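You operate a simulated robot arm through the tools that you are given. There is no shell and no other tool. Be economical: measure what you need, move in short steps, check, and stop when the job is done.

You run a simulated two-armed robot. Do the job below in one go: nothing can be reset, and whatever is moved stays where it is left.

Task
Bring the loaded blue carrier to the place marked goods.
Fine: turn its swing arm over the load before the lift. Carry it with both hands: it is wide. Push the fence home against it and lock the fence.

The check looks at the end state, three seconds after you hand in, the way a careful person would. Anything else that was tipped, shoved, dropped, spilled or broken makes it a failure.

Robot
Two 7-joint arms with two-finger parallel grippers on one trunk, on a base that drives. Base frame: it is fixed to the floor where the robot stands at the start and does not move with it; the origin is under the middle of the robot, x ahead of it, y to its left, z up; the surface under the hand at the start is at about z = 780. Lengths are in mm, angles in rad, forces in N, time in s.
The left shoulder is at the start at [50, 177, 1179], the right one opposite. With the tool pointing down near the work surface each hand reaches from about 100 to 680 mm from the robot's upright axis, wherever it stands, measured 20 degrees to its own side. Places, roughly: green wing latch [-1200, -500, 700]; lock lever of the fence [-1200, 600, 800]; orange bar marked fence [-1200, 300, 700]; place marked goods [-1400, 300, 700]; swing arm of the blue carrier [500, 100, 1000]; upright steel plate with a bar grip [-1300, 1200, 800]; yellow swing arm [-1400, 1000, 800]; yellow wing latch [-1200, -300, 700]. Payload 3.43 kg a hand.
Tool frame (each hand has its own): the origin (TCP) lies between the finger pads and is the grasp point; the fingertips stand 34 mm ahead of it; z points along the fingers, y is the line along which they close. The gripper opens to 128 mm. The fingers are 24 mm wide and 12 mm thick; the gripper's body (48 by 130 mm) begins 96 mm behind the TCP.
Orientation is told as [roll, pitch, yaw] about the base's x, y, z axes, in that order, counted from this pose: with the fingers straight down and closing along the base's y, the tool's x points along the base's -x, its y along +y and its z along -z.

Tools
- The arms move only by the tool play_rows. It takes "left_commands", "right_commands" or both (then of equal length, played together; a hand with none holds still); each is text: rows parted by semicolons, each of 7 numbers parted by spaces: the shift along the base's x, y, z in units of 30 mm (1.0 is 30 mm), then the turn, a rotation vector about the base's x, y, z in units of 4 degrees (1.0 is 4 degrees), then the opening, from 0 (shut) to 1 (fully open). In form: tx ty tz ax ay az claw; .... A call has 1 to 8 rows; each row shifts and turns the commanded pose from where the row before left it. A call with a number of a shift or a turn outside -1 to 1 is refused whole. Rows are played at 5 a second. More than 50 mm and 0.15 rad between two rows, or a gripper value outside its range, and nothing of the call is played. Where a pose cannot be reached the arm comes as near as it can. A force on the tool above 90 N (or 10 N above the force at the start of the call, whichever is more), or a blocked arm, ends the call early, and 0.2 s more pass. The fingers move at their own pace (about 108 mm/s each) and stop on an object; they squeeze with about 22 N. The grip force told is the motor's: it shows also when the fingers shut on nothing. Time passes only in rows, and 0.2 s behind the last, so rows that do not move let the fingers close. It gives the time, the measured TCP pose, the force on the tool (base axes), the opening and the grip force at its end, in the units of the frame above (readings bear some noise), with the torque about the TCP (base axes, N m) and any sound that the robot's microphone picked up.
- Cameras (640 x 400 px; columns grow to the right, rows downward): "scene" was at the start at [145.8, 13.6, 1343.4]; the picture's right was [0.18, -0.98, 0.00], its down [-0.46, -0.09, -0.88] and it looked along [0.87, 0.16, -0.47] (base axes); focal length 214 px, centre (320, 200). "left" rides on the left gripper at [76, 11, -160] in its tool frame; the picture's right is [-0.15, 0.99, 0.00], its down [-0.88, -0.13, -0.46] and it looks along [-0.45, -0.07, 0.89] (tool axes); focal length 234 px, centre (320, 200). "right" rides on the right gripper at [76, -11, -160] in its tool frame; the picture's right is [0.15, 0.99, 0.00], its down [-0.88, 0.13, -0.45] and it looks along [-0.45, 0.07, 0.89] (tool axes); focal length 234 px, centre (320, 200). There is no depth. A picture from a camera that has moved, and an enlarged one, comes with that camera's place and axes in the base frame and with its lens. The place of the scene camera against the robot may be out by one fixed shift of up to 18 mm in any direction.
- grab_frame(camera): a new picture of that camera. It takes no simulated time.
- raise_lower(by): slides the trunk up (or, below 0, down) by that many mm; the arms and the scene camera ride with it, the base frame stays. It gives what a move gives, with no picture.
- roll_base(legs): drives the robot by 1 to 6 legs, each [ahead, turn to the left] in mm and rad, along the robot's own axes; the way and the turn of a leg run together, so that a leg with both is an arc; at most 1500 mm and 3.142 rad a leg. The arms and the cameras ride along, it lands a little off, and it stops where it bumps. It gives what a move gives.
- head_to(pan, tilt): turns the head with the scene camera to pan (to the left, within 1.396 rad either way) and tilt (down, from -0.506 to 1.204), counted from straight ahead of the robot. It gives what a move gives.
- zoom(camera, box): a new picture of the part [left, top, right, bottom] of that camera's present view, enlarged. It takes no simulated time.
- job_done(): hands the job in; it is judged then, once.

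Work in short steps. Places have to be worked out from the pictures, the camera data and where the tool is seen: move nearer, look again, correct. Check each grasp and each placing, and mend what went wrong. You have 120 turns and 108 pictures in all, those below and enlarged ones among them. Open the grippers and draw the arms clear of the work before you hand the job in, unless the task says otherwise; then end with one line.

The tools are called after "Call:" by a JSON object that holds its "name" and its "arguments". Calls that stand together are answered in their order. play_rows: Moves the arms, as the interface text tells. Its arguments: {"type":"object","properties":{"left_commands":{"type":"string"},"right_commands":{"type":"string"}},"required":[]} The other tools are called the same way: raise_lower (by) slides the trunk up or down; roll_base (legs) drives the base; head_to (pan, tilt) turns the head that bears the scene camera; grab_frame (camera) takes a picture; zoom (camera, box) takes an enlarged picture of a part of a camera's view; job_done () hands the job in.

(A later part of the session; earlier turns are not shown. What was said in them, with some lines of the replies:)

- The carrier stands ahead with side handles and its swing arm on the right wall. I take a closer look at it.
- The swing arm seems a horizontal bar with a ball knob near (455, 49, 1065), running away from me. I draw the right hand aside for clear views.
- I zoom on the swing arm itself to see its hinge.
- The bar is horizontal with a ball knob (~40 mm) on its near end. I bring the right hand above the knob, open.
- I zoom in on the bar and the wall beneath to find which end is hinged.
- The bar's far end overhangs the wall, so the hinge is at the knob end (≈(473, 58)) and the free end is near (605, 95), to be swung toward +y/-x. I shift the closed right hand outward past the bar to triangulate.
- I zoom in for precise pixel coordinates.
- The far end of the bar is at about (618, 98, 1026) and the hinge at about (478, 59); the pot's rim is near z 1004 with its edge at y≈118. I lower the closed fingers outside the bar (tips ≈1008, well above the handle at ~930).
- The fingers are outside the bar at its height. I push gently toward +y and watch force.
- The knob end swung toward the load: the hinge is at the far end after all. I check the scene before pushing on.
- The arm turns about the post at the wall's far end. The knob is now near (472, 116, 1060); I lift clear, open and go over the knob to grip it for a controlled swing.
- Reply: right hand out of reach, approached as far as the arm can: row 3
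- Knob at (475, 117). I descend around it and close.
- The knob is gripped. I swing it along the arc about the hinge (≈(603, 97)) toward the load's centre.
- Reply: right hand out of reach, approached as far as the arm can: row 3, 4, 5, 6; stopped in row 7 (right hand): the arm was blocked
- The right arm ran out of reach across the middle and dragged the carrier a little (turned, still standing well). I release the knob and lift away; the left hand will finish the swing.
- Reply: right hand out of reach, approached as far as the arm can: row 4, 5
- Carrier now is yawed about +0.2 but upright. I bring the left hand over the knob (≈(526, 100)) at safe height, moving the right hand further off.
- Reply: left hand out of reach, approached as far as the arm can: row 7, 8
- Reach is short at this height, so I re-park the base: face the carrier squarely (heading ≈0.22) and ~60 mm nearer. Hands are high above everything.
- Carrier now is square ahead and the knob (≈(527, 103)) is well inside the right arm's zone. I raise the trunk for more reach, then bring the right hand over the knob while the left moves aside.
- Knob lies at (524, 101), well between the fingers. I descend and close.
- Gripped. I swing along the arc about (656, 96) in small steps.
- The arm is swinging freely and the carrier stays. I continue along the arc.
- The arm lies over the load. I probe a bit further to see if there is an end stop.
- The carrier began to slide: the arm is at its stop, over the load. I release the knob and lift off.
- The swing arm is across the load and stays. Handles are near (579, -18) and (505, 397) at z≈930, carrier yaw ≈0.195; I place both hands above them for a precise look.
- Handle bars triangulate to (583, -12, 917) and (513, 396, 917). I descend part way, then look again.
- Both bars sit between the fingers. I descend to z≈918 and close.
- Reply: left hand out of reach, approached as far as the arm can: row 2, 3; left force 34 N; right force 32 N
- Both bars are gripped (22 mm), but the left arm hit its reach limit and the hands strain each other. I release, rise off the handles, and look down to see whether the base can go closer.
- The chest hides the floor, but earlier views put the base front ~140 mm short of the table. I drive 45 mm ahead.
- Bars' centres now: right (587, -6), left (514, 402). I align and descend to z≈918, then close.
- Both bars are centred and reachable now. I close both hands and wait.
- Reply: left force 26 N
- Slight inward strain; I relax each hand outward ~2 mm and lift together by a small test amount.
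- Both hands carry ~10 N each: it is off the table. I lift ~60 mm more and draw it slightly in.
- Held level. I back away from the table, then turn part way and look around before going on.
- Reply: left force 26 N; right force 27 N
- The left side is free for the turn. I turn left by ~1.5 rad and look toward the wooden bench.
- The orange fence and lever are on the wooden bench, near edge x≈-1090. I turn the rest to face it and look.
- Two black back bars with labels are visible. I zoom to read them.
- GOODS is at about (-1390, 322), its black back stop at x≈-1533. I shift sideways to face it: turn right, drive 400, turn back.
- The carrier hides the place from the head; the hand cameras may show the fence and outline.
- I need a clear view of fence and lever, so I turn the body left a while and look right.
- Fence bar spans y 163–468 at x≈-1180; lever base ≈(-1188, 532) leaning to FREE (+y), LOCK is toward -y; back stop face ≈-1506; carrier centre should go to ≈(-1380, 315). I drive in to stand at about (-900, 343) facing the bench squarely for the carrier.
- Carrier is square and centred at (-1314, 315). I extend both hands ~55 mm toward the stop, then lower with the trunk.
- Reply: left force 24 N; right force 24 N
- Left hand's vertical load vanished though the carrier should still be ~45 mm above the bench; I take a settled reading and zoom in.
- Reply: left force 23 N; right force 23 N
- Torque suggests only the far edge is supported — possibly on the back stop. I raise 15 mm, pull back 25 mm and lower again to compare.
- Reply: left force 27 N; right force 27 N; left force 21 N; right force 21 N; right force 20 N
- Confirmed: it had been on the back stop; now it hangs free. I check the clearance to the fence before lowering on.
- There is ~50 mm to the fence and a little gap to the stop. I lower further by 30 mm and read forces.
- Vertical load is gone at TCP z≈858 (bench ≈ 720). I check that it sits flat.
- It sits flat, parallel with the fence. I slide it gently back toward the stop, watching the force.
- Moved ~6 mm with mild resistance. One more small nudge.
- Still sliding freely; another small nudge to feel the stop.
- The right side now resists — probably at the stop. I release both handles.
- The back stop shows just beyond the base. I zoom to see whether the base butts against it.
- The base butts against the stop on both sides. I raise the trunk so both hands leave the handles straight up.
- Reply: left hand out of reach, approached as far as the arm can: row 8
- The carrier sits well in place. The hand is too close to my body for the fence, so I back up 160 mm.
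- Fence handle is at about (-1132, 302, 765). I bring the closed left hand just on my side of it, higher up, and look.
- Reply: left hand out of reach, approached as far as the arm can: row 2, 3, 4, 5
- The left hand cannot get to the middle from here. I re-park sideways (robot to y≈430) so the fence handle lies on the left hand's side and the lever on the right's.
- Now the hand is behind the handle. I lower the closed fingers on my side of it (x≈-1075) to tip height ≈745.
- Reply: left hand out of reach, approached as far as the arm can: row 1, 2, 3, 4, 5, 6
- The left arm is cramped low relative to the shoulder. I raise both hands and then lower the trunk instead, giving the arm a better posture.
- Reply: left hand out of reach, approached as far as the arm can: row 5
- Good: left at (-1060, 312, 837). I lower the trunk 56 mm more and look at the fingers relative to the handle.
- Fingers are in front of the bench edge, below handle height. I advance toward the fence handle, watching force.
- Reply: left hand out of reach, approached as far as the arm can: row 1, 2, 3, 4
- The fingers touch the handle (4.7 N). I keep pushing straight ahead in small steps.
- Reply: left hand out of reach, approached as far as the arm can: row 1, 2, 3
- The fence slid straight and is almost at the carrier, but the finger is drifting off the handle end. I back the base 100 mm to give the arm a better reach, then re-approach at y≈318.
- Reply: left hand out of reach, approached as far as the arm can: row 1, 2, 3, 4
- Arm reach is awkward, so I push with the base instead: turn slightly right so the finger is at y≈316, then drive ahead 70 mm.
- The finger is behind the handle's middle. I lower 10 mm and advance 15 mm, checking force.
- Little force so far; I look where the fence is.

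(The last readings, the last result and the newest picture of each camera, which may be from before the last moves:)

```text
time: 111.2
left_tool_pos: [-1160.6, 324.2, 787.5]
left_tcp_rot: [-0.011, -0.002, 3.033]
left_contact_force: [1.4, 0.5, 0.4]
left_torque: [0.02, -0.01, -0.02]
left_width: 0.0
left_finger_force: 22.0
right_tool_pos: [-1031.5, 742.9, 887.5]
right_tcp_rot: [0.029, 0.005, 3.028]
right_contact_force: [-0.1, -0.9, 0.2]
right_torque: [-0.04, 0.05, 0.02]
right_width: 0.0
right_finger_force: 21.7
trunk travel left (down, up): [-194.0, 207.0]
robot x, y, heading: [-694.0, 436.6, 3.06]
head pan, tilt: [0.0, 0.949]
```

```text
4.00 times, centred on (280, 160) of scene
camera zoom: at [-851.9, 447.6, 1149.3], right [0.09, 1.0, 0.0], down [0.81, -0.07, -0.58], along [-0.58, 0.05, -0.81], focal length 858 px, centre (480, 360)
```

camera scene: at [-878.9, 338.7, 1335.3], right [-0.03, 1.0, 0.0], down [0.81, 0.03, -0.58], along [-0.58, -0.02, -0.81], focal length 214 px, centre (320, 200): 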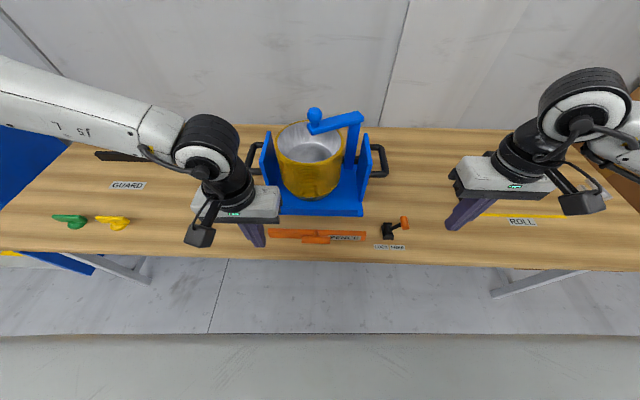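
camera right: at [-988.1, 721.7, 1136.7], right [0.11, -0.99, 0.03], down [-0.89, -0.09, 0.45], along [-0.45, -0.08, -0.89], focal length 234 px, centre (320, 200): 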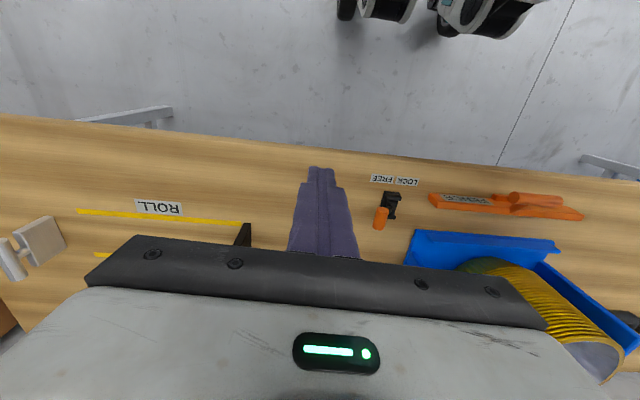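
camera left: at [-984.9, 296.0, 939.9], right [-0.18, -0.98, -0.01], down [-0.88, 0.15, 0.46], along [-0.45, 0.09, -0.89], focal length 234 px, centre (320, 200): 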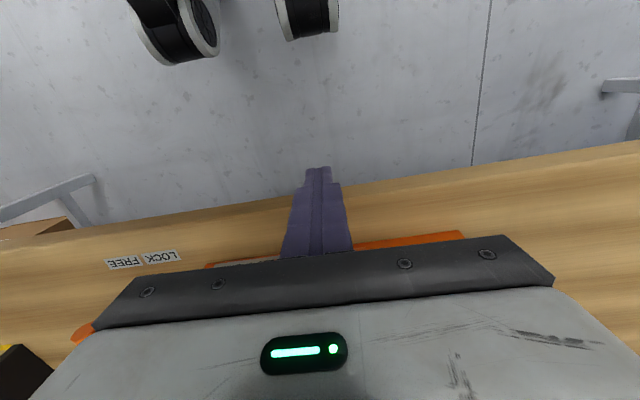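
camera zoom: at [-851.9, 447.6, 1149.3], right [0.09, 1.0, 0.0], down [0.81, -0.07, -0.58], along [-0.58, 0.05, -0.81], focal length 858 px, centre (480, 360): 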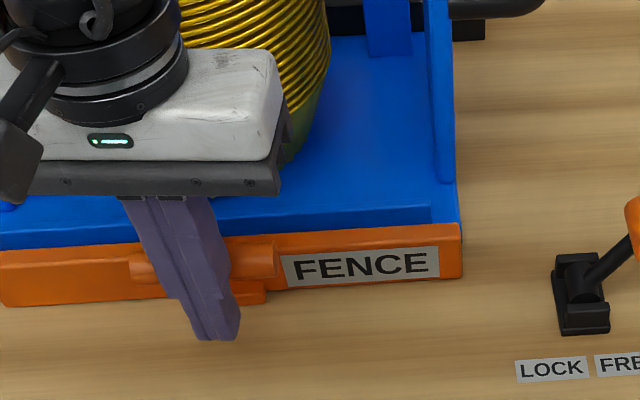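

Fence is about at the carrier. I advance in small steps until firm contact.

Call:
{"name": "roll_base", "arguments": {"legs": [[8, 0]]}}

Call:
{"name": "roll_base", "arguments": {"legs": [[7, 0]]}}

```text
time: 111.9
left_tool_pos: [-1169.4, 325.5, 787.7]
left_tcp_rot: [-0.011, -0.001, 3.034]
left_contact_force: [0.0, 1.2, 0.1]
left_torque: [0.02, 0.0, 0.0]
left_width: 0.0
left_finger_force: 21.9
right_tool_pos: [-1039.1, 744.4, 888.1]
right_tcp_rot: [0.028, 0.006, 3.031]
right_contact_force: [0.7, -0.3, -1.0]
right_torque: [-0.02, 0.02, -0.04]
right_width: 0.2
right_finger_force: 22.0
trunk travel left (down, up): [-194.0, 207.0]
robot x, y, heading: [-706.8, 439.7, 3.057]
head pan, tilt: [0.0, 0.949]
```

```text
time: 112.6
left_tool_pos: [-1171.7, 324.9, 788.3]
left_tcp_rot: [-0.011, 0.004, 3.033]
left_contact_force: [22.0, -2.0, 3.0]
left_torque: [-0.27, -0.02, 0.08]
left_width: 0.1
left_finger_force: 22.1
right_tool_pos: [-1044.4, 745.0, 888.0]
right_tcp_rot: [0.027, 0.003, 3.03]
right_contact_force: [-0.7, 0.1, 1.2]
right_torque: [0.01, -0.01, -0.01]
right_width: 0.1
right_finger_force: 22.4
trunk travel left (down, up): [-194.0, 207.0]
robot x, y, heading: [-708.3, 438.3, 3.054]
head pan, tilt: [0.0, 0.949]
```

Firm contact (22 N): the fence is home. Keeping the left there, I look at the lever with the right hand camera.

Call:
{"name": "grab_frame", "arguments": {"camera": "right"}}

Call:
{"name": "zoom", "arguments": {"camera": "scene", "box": [300, 100, 420, 220]}}

```text
13 pictures are left
camera right: at [-968.8, 752.3, 1047.4], right [0.04, -1.0, 0.03], down [-0.89, -0.02, 0.46], along [-0.45, -0.04, -0.89], focal length 234 px, centre (320, 200)
```

right: 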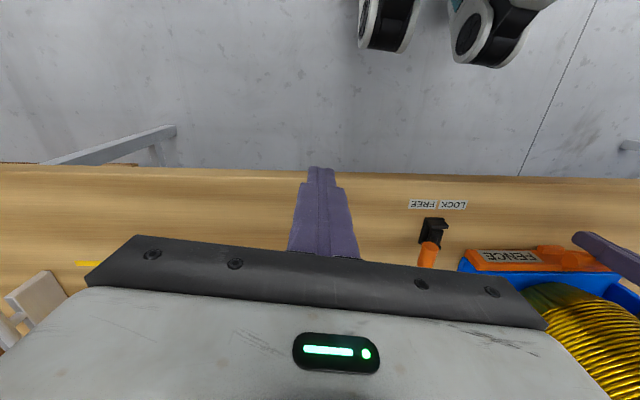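

```text
3.33 times, centred on (360, 160) of scene
camera zoom: at [-864.8, 448.8, 1149.6], right [0.09, 1.0, 0.0], down [0.81, -0.07, -0.58], along [-0.58, 0.05, -0.81], focal length 715 px, centre (187, 333)
```

zoom: 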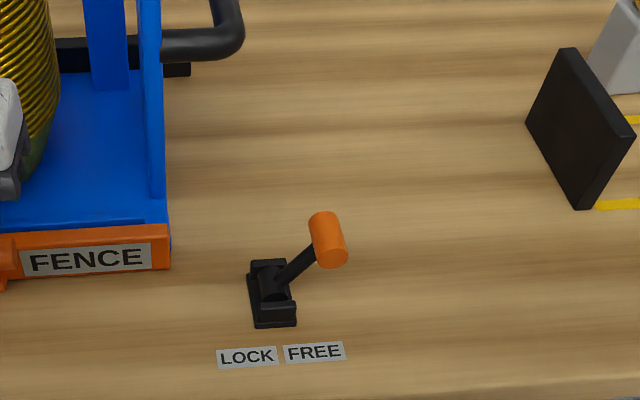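

Lever knob at ≈(-1192, 577, 782), pivot ≈(-1182, 548, 742). I bring the closed right fingers to its +y side at (-1190, 625), tips ≈775.

Call:
{"name": "play_rows", "arguments": {"right_commands": "-0.81 -0.66 -0.44 0 0 0 0;-0.81 -0.66 -0.44 0 0 0 0;-0.81 -0.66 -0.44 0 0 0 0;-0.81 -0.66 -0.44 0 0 0 0;-0.81 -0.66 -0.44 0 0 0 0;-0.81 -0.66 -0.44 0 0 0 0;0 0 0 0 0 0 0"}}

Call:
{"name": "zoom", "arguments": {"camera": "scene", "box": [270, 90, 450, 220]}}

```text
time: 114.2
left_tool_pos: [-1171.3, 325.0, 787.0]
left_tcp_rot: [-0.011, 0.006, 3.032]
left_contact_force: [11.1, 1.3, -1.4]
left_torque: [-0.05, -0.02, -0.02]
left_width: 0.0
left_finger_force: 22.2
right_tool_pos: [-1188.8, 627.0, 809.9]
right_tcp_rot: [0.027, 0.004, 3.03]
right_contact_force: [0.2, -0.7, -1.5]
right_torque: [-0.02, 0.01, 0.0]
right_width: 0.0
right_finger_force: 22.0
trunk travel left (down, up): [-194.0, 207.0]
robot x, y, heading: [-710.3, 436.4, 3.056]
head pan, tilt: [0.0, 0.949]
```

```text
3.08 times, centred on (360, 155) of scene
camera zoom: at [-865.8, 449.0, 1149.4], right [0.09, 1.0, 0.0], down [0.81, -0.07, -0.58], along [-0.58, 0.05, -0.81], focal length 660 px, centre (197, 338)
```

zoom: 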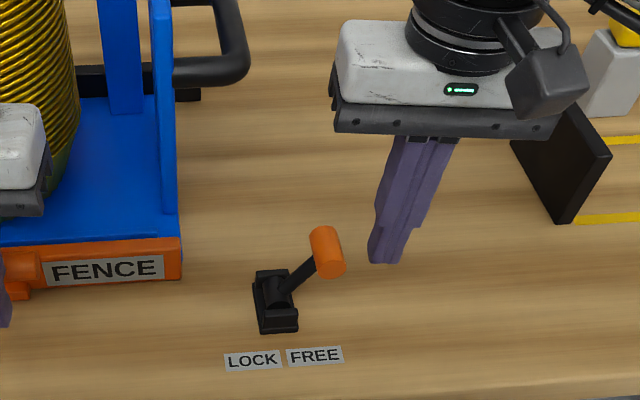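

The fingers stand beside the knob at the right height. I push it toward -y (LOCK).

Call:
{"name": "play_rows", "arguments": {"right_commands": "0 -0.5 0 0 0 0 0;0 -0.5 0 0 0 0 0;0 -0.5 0 0 0 0 0;0 -0.5 0 0 0 0 0;0 0 0 0 0 0 0"}}

Call:
{"name": "zoom", "arguments": {"camera": "scene", "box": [270, 90, 450, 220]}}

```text
time: 115.4
left_tool_pos: [-1171.5, 325.7, 787.6]
left_tcp_rot: [-0.01, 0.006, 3.034]
left_contact_force: [13.8, 1.5, -1.4]
left_torque: [-0.01, -0.01, 0.02]
left_width: 0.1
left_finger_force: 21.7
right_tool_pos: [-1190.2, 565.3, 808.3]
right_tcp_rot: [0.028, 0.004, 3.031]
right_contact_force: [0.9, 0.5, -0.3]
right_torque: [0.0, 0.02, -0.01]
right_width: 0.0
right_finger_force: 22.0
trunk travel left (down, up): [-194.0, 207.0]
robot x, y, heading: [-715.1, 442.5, 3.054]
head pan, tilt: [0.0, 0.949]
```

```text
3.08 times, centred on (360, 155) of scene
camera zoom: at [-865.7, 448.9, 1149.4], right [0.09, 1.0, 0.0], down [0.81, -0.07, -0.58], along [-0.58, 0.05, -0.81], focal length 660 px, centre (197, 338)
```

zoom: 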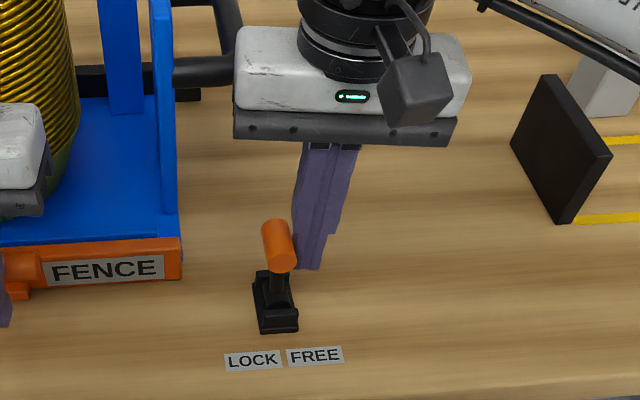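

The lever is upright now. I push on toward LOCK until it resists.

Call:
{"name": "play_rows", "arguments": {"right_commands": "0 -0.5 0 0 0 0 0;0 -0.5 0 0 0 0 0;0 -0.5 0 0 0 0 0;0 -0.3 0 0 0 0 0;0 0 0 0 0 0 0"}}

Call:
{"name": "zoom", "arguments": {"camera": "scene", "box": [270, 90, 450, 220]}}

```text
time: 116.6
left_tool_pos: [-1172.1, 328.7, 789.8]
left_tcp_rot: [-0.007, 0.002, 3.034]
left_contact_force: [10.0, 3.4, -2.4]
left_torque: [-0.01, -0.07, 0.0]
left_width: 0.0
left_finger_force: 22.1
right_tool_pos: [-1190.4, 534.7, 808.4]
right_tcp_rot: [-0.023, 0.011, 3.007]
right_contact_force: [6.1, 74.0, 20.6]
right_torque: [2.34, -0.25, 0.25]
right_width: 0.1
right_finger_force: 22.2
trunk travel left (down, up): [-194.0, 207.0]
robot x, y, heading: [-708.6, 436.4, 3.049]
head pan, tilt: [0.0, 0.949]
```

```text
3.08 times, centred on (360, 155) of scene
camera zoom: at [-864.3, 454.6, 1149.8], right [0.09, 1.0, -0.01], down [0.81, -0.08, -0.58], along [-0.58, 0.05, -0.81], focal length 660 px, centre (197, 338)
```

zoom: 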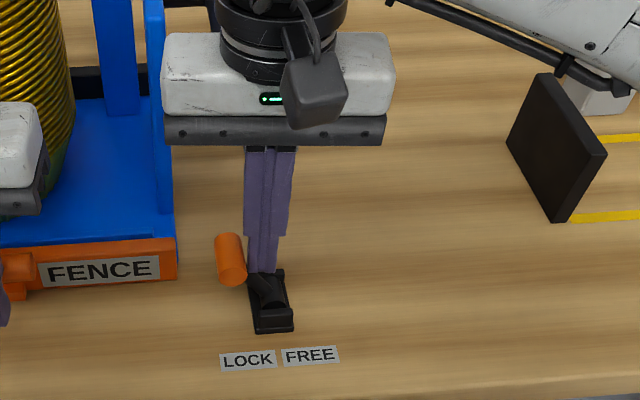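

The lever lies on LOCK against its stop (74 N). I back the right hand off at once and raise it.

Call:
{"name": "play_rows", "arguments": {"right_commands": "0 0.7 0 0 0 0 0;0 0.7 0 0 0 0 0;0 0.8 0.5 0 0 0 0;0 0.8 0.8 0 0 0 0;0.8 0.8 0.8 0 0 0 0;0.8 0.5 0.8 0 0 0 0;0.8 0 0.5 0 0 0 0"}}

Call:
{"name": "zoom", "arguments": {"camera": "scene", "box": [200, 60, 450, 220]}}

```text
time: 118.2
left_tool_pos: [-1172.1, 324.2, 786.7]
left_tcp_rot: [-0.011, 0.004, 3.034]
left_contact_force: [14.3, -5.5, 1.2]
left_torque: [0.04, 0.01, 0.1]
left_width: 0.0
left_finger_force: 22.0
right_tool_pos: [-1118.1, 640.6, 909.2]
right_tcp_rot: [0.029, 0.005, 3.032]
right_contact_force: [1.2, 0.9, -0.2]
right_torque: [-0.01, 0.0, 0.0]
right_width: 0.0
right_finger_force: 21.8
trunk travel left (down, up): [-194.0, 207.0]
robot x, y, heading: [-711.2, 440.5, 3.053]
head pan, tilt: [0.0, 0.949]
```

```text
2.50 times, centred on (325, 140) of scene
camera zoom: at [-865.5, 448.5, 1149.5], right [0.09, 1.0, 0.0], down [0.81, -0.07, -0.58], along [-0.58, 0.05, -0.81], focal length 536 px, centre (308, 350)
```

zoom: 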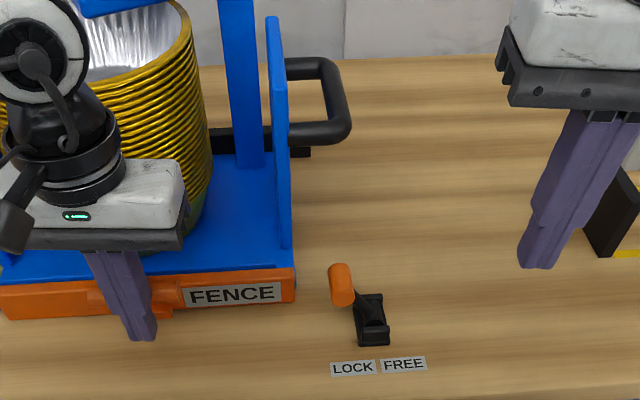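

Lever stays at LOCK. I back the base away, then open both grippers and take a last look.

Call:
{"name": "roll_base", "arguments": {"legs": [[-250, 0]]}}

Call:
{"name": "raise_lower", "arguments": {"by": 190}}

Call:
{"name": "play_rows", "arguments": {"left_commands": "0 -0.5 0.3 0 0 0 0.5;0 -0.5 0.3 0 0 0 0.8;0 -0.5 0 0 0 0 0.8;0 -0.5 0 0 0 0 0.8", "right_commands": "0 0.5 0 0 0 0 0.5;0 0.5 0 0 0 0 0.8;0 0 0 0 0 0 0.8;0 0 0 0 0 0 0.8"}}

Call:
{"name": "head_to", "arguments": {"pan": 0.15, "tilt": 0.75}}

Call:
{"name": "grab_frame", "arguments": {"camera": "scene"}}

Call:
{"name": "zoom", "arguments": {"camera": "scene", "box": [200, 80, 440, 240]}}

```text
time: 120.1
left_tool_pos: [-926.0, 304.8, 786.8]
left_tcp_rot: [-0.01, 0.005, 3.029]
left_contact_force: [-0.3, -0.4, 0.6]
left_torque: [0.0, 0.03, 0.0]
left_width: 0.0
left_finger_force: 22.5
right_tool_pos: [-870.7, 620.8, 908.5]
right_tcp_rot: [0.028, 0.006, 3.029]
right_contact_force: [-0.2, 0.1, 1.5]
right_torque: [-0.01, -0.02, 0.01]
right_width: 0.0
right_finger_force: 21.9
trunk travel left (down, up): [-194.0, 207.0]
robot x, y, heading: [-464.6, 417.3, 3.051]
head pan, tilt: [0.0, 0.949]
```

```text
time: 122.1
left_tool_pos: [-926.4, 303.8, 976.0]
left_tcp_rot: [-0.01, 0.006, 3.03]
left_contact_force: [0.4, 0.4, 0.3]
left_torque: [0.0, -0.01, 0.02]
left_width: 0.0
left_finger_force: 21.7
right_tool_pos: [-871.8, 621.8, 1097.9]
right_tcp_rot: [0.028, 0.007, 3.026]
right_contact_force: [0.2, -0.6, 0.5]
right_torque: [0.01, 0.0, 0.02]
right_width: 0.1
right_finger_force: 21.7
trunk travel left (down, up): [-384.0, 17.0]
robot x, y, heading: [-466.4, 416.2, 3.052]
head pan, tilt: [0.0, 0.949]
```

```text
time: 123.1
left_tool_pos: [-925.8, 245.2, 994.3]
left_tcp_rot: [-0.012, 0.005, 3.03]
left_contact_force: [0.2, -0.6, 0.1]
left_torque: [0.0, 0.0, -0.02]
left_width: 102.4
left_finger_force: 0.0
right_tool_pos: [-870.8, 649.9, 1097.2]
right_tcp_rot: [0.027, 0.006, 3.028]
right_contact_force: [0.3, 0.0, 0.2]
right_torque: [-0.01, 0.01, 0.01]
right_width: 102.4
right_finger_force: 0.0
trunk travel left (down, up): [-384.0, 17.0]
robot x, y, heading: [-464.1, 420.8, 3.056]
head pan, tilt: [0.0, 0.949]
```

```text
time: 123.9
left_tool_pos: [-926.7, 244.9, 994.3]
left_tcp_rot: [-0.01, 0.003, 3.029]
left_contact_force: [0.1, 0.5, -0.6]
left_torque: [0.02, 0.01, 0.0]
left_width: 102.2
left_finger_force: 0.0
right_tool_pos: [-871.9, 651.2, 1098.1]
right_tcp_rot: [0.028, 0.006, 3.028]
right_contact_force: [-0.5, 0.0, -0.1]
right_torque: [-0.01, 0.01, -0.01]
right_width: 102.2
right_finger_force: 0.1
trunk travel left (down, up): [-384.0, 17.0]
robot x, y, heading: [-463.9, 416.8, 3.05]
head pan, tilt: [0.15, 0.75]
```

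```text
7 pictures are left
camera scene: at [-629.6, 415.8, 1354.8], right [-0.06, 1.0, 0.0], down [0.68, 0.04, -0.73], along [-0.73, -0.04, -0.68], focal length 214 px, centre (320, 200)
```

scene: 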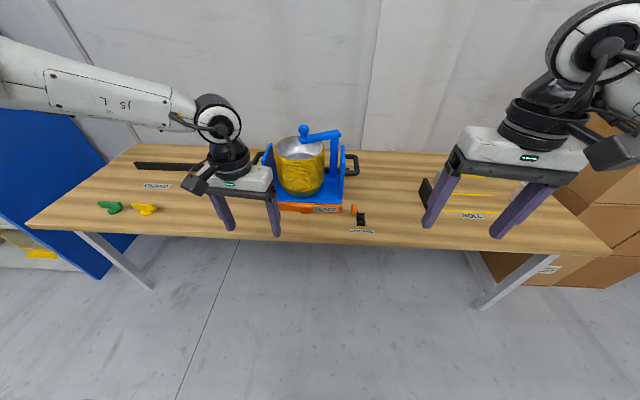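

```text
2.50 times, centred on (320, 160) of scene
camera zoom: at [-629.6, 415.8, 1354.8], right [-0.06, 1.0, 0.0], down [0.68, 0.04, -0.73], along [-0.73, -0.04, -0.68], focal length 536 px, centre (320, 300)
```

zoom: 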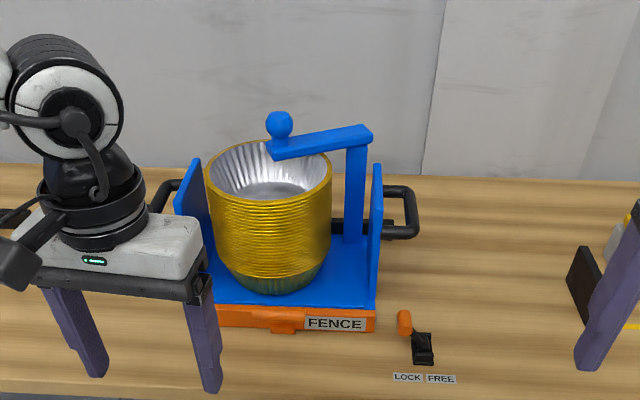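

The carrier is in place at GOODS with its arm over the load, the fence is against it and the lever is on LOCK. Hands are open and clear, so I hand in.

Call:
{"name": "job_done", "arguments": {}}

```text
The job is handed in.
```

I handed the job in. The loaded blue carrier stands at GOODS with its swing arm over the load, and the fence is pushed firmly against it with its lever at LOCK. Two slips happened on the way: I dragged and turned the carrier slightly on the first table, and briefly set it on the back stop. The last pictures show it upright and nothing tipped, dropped or spilled.
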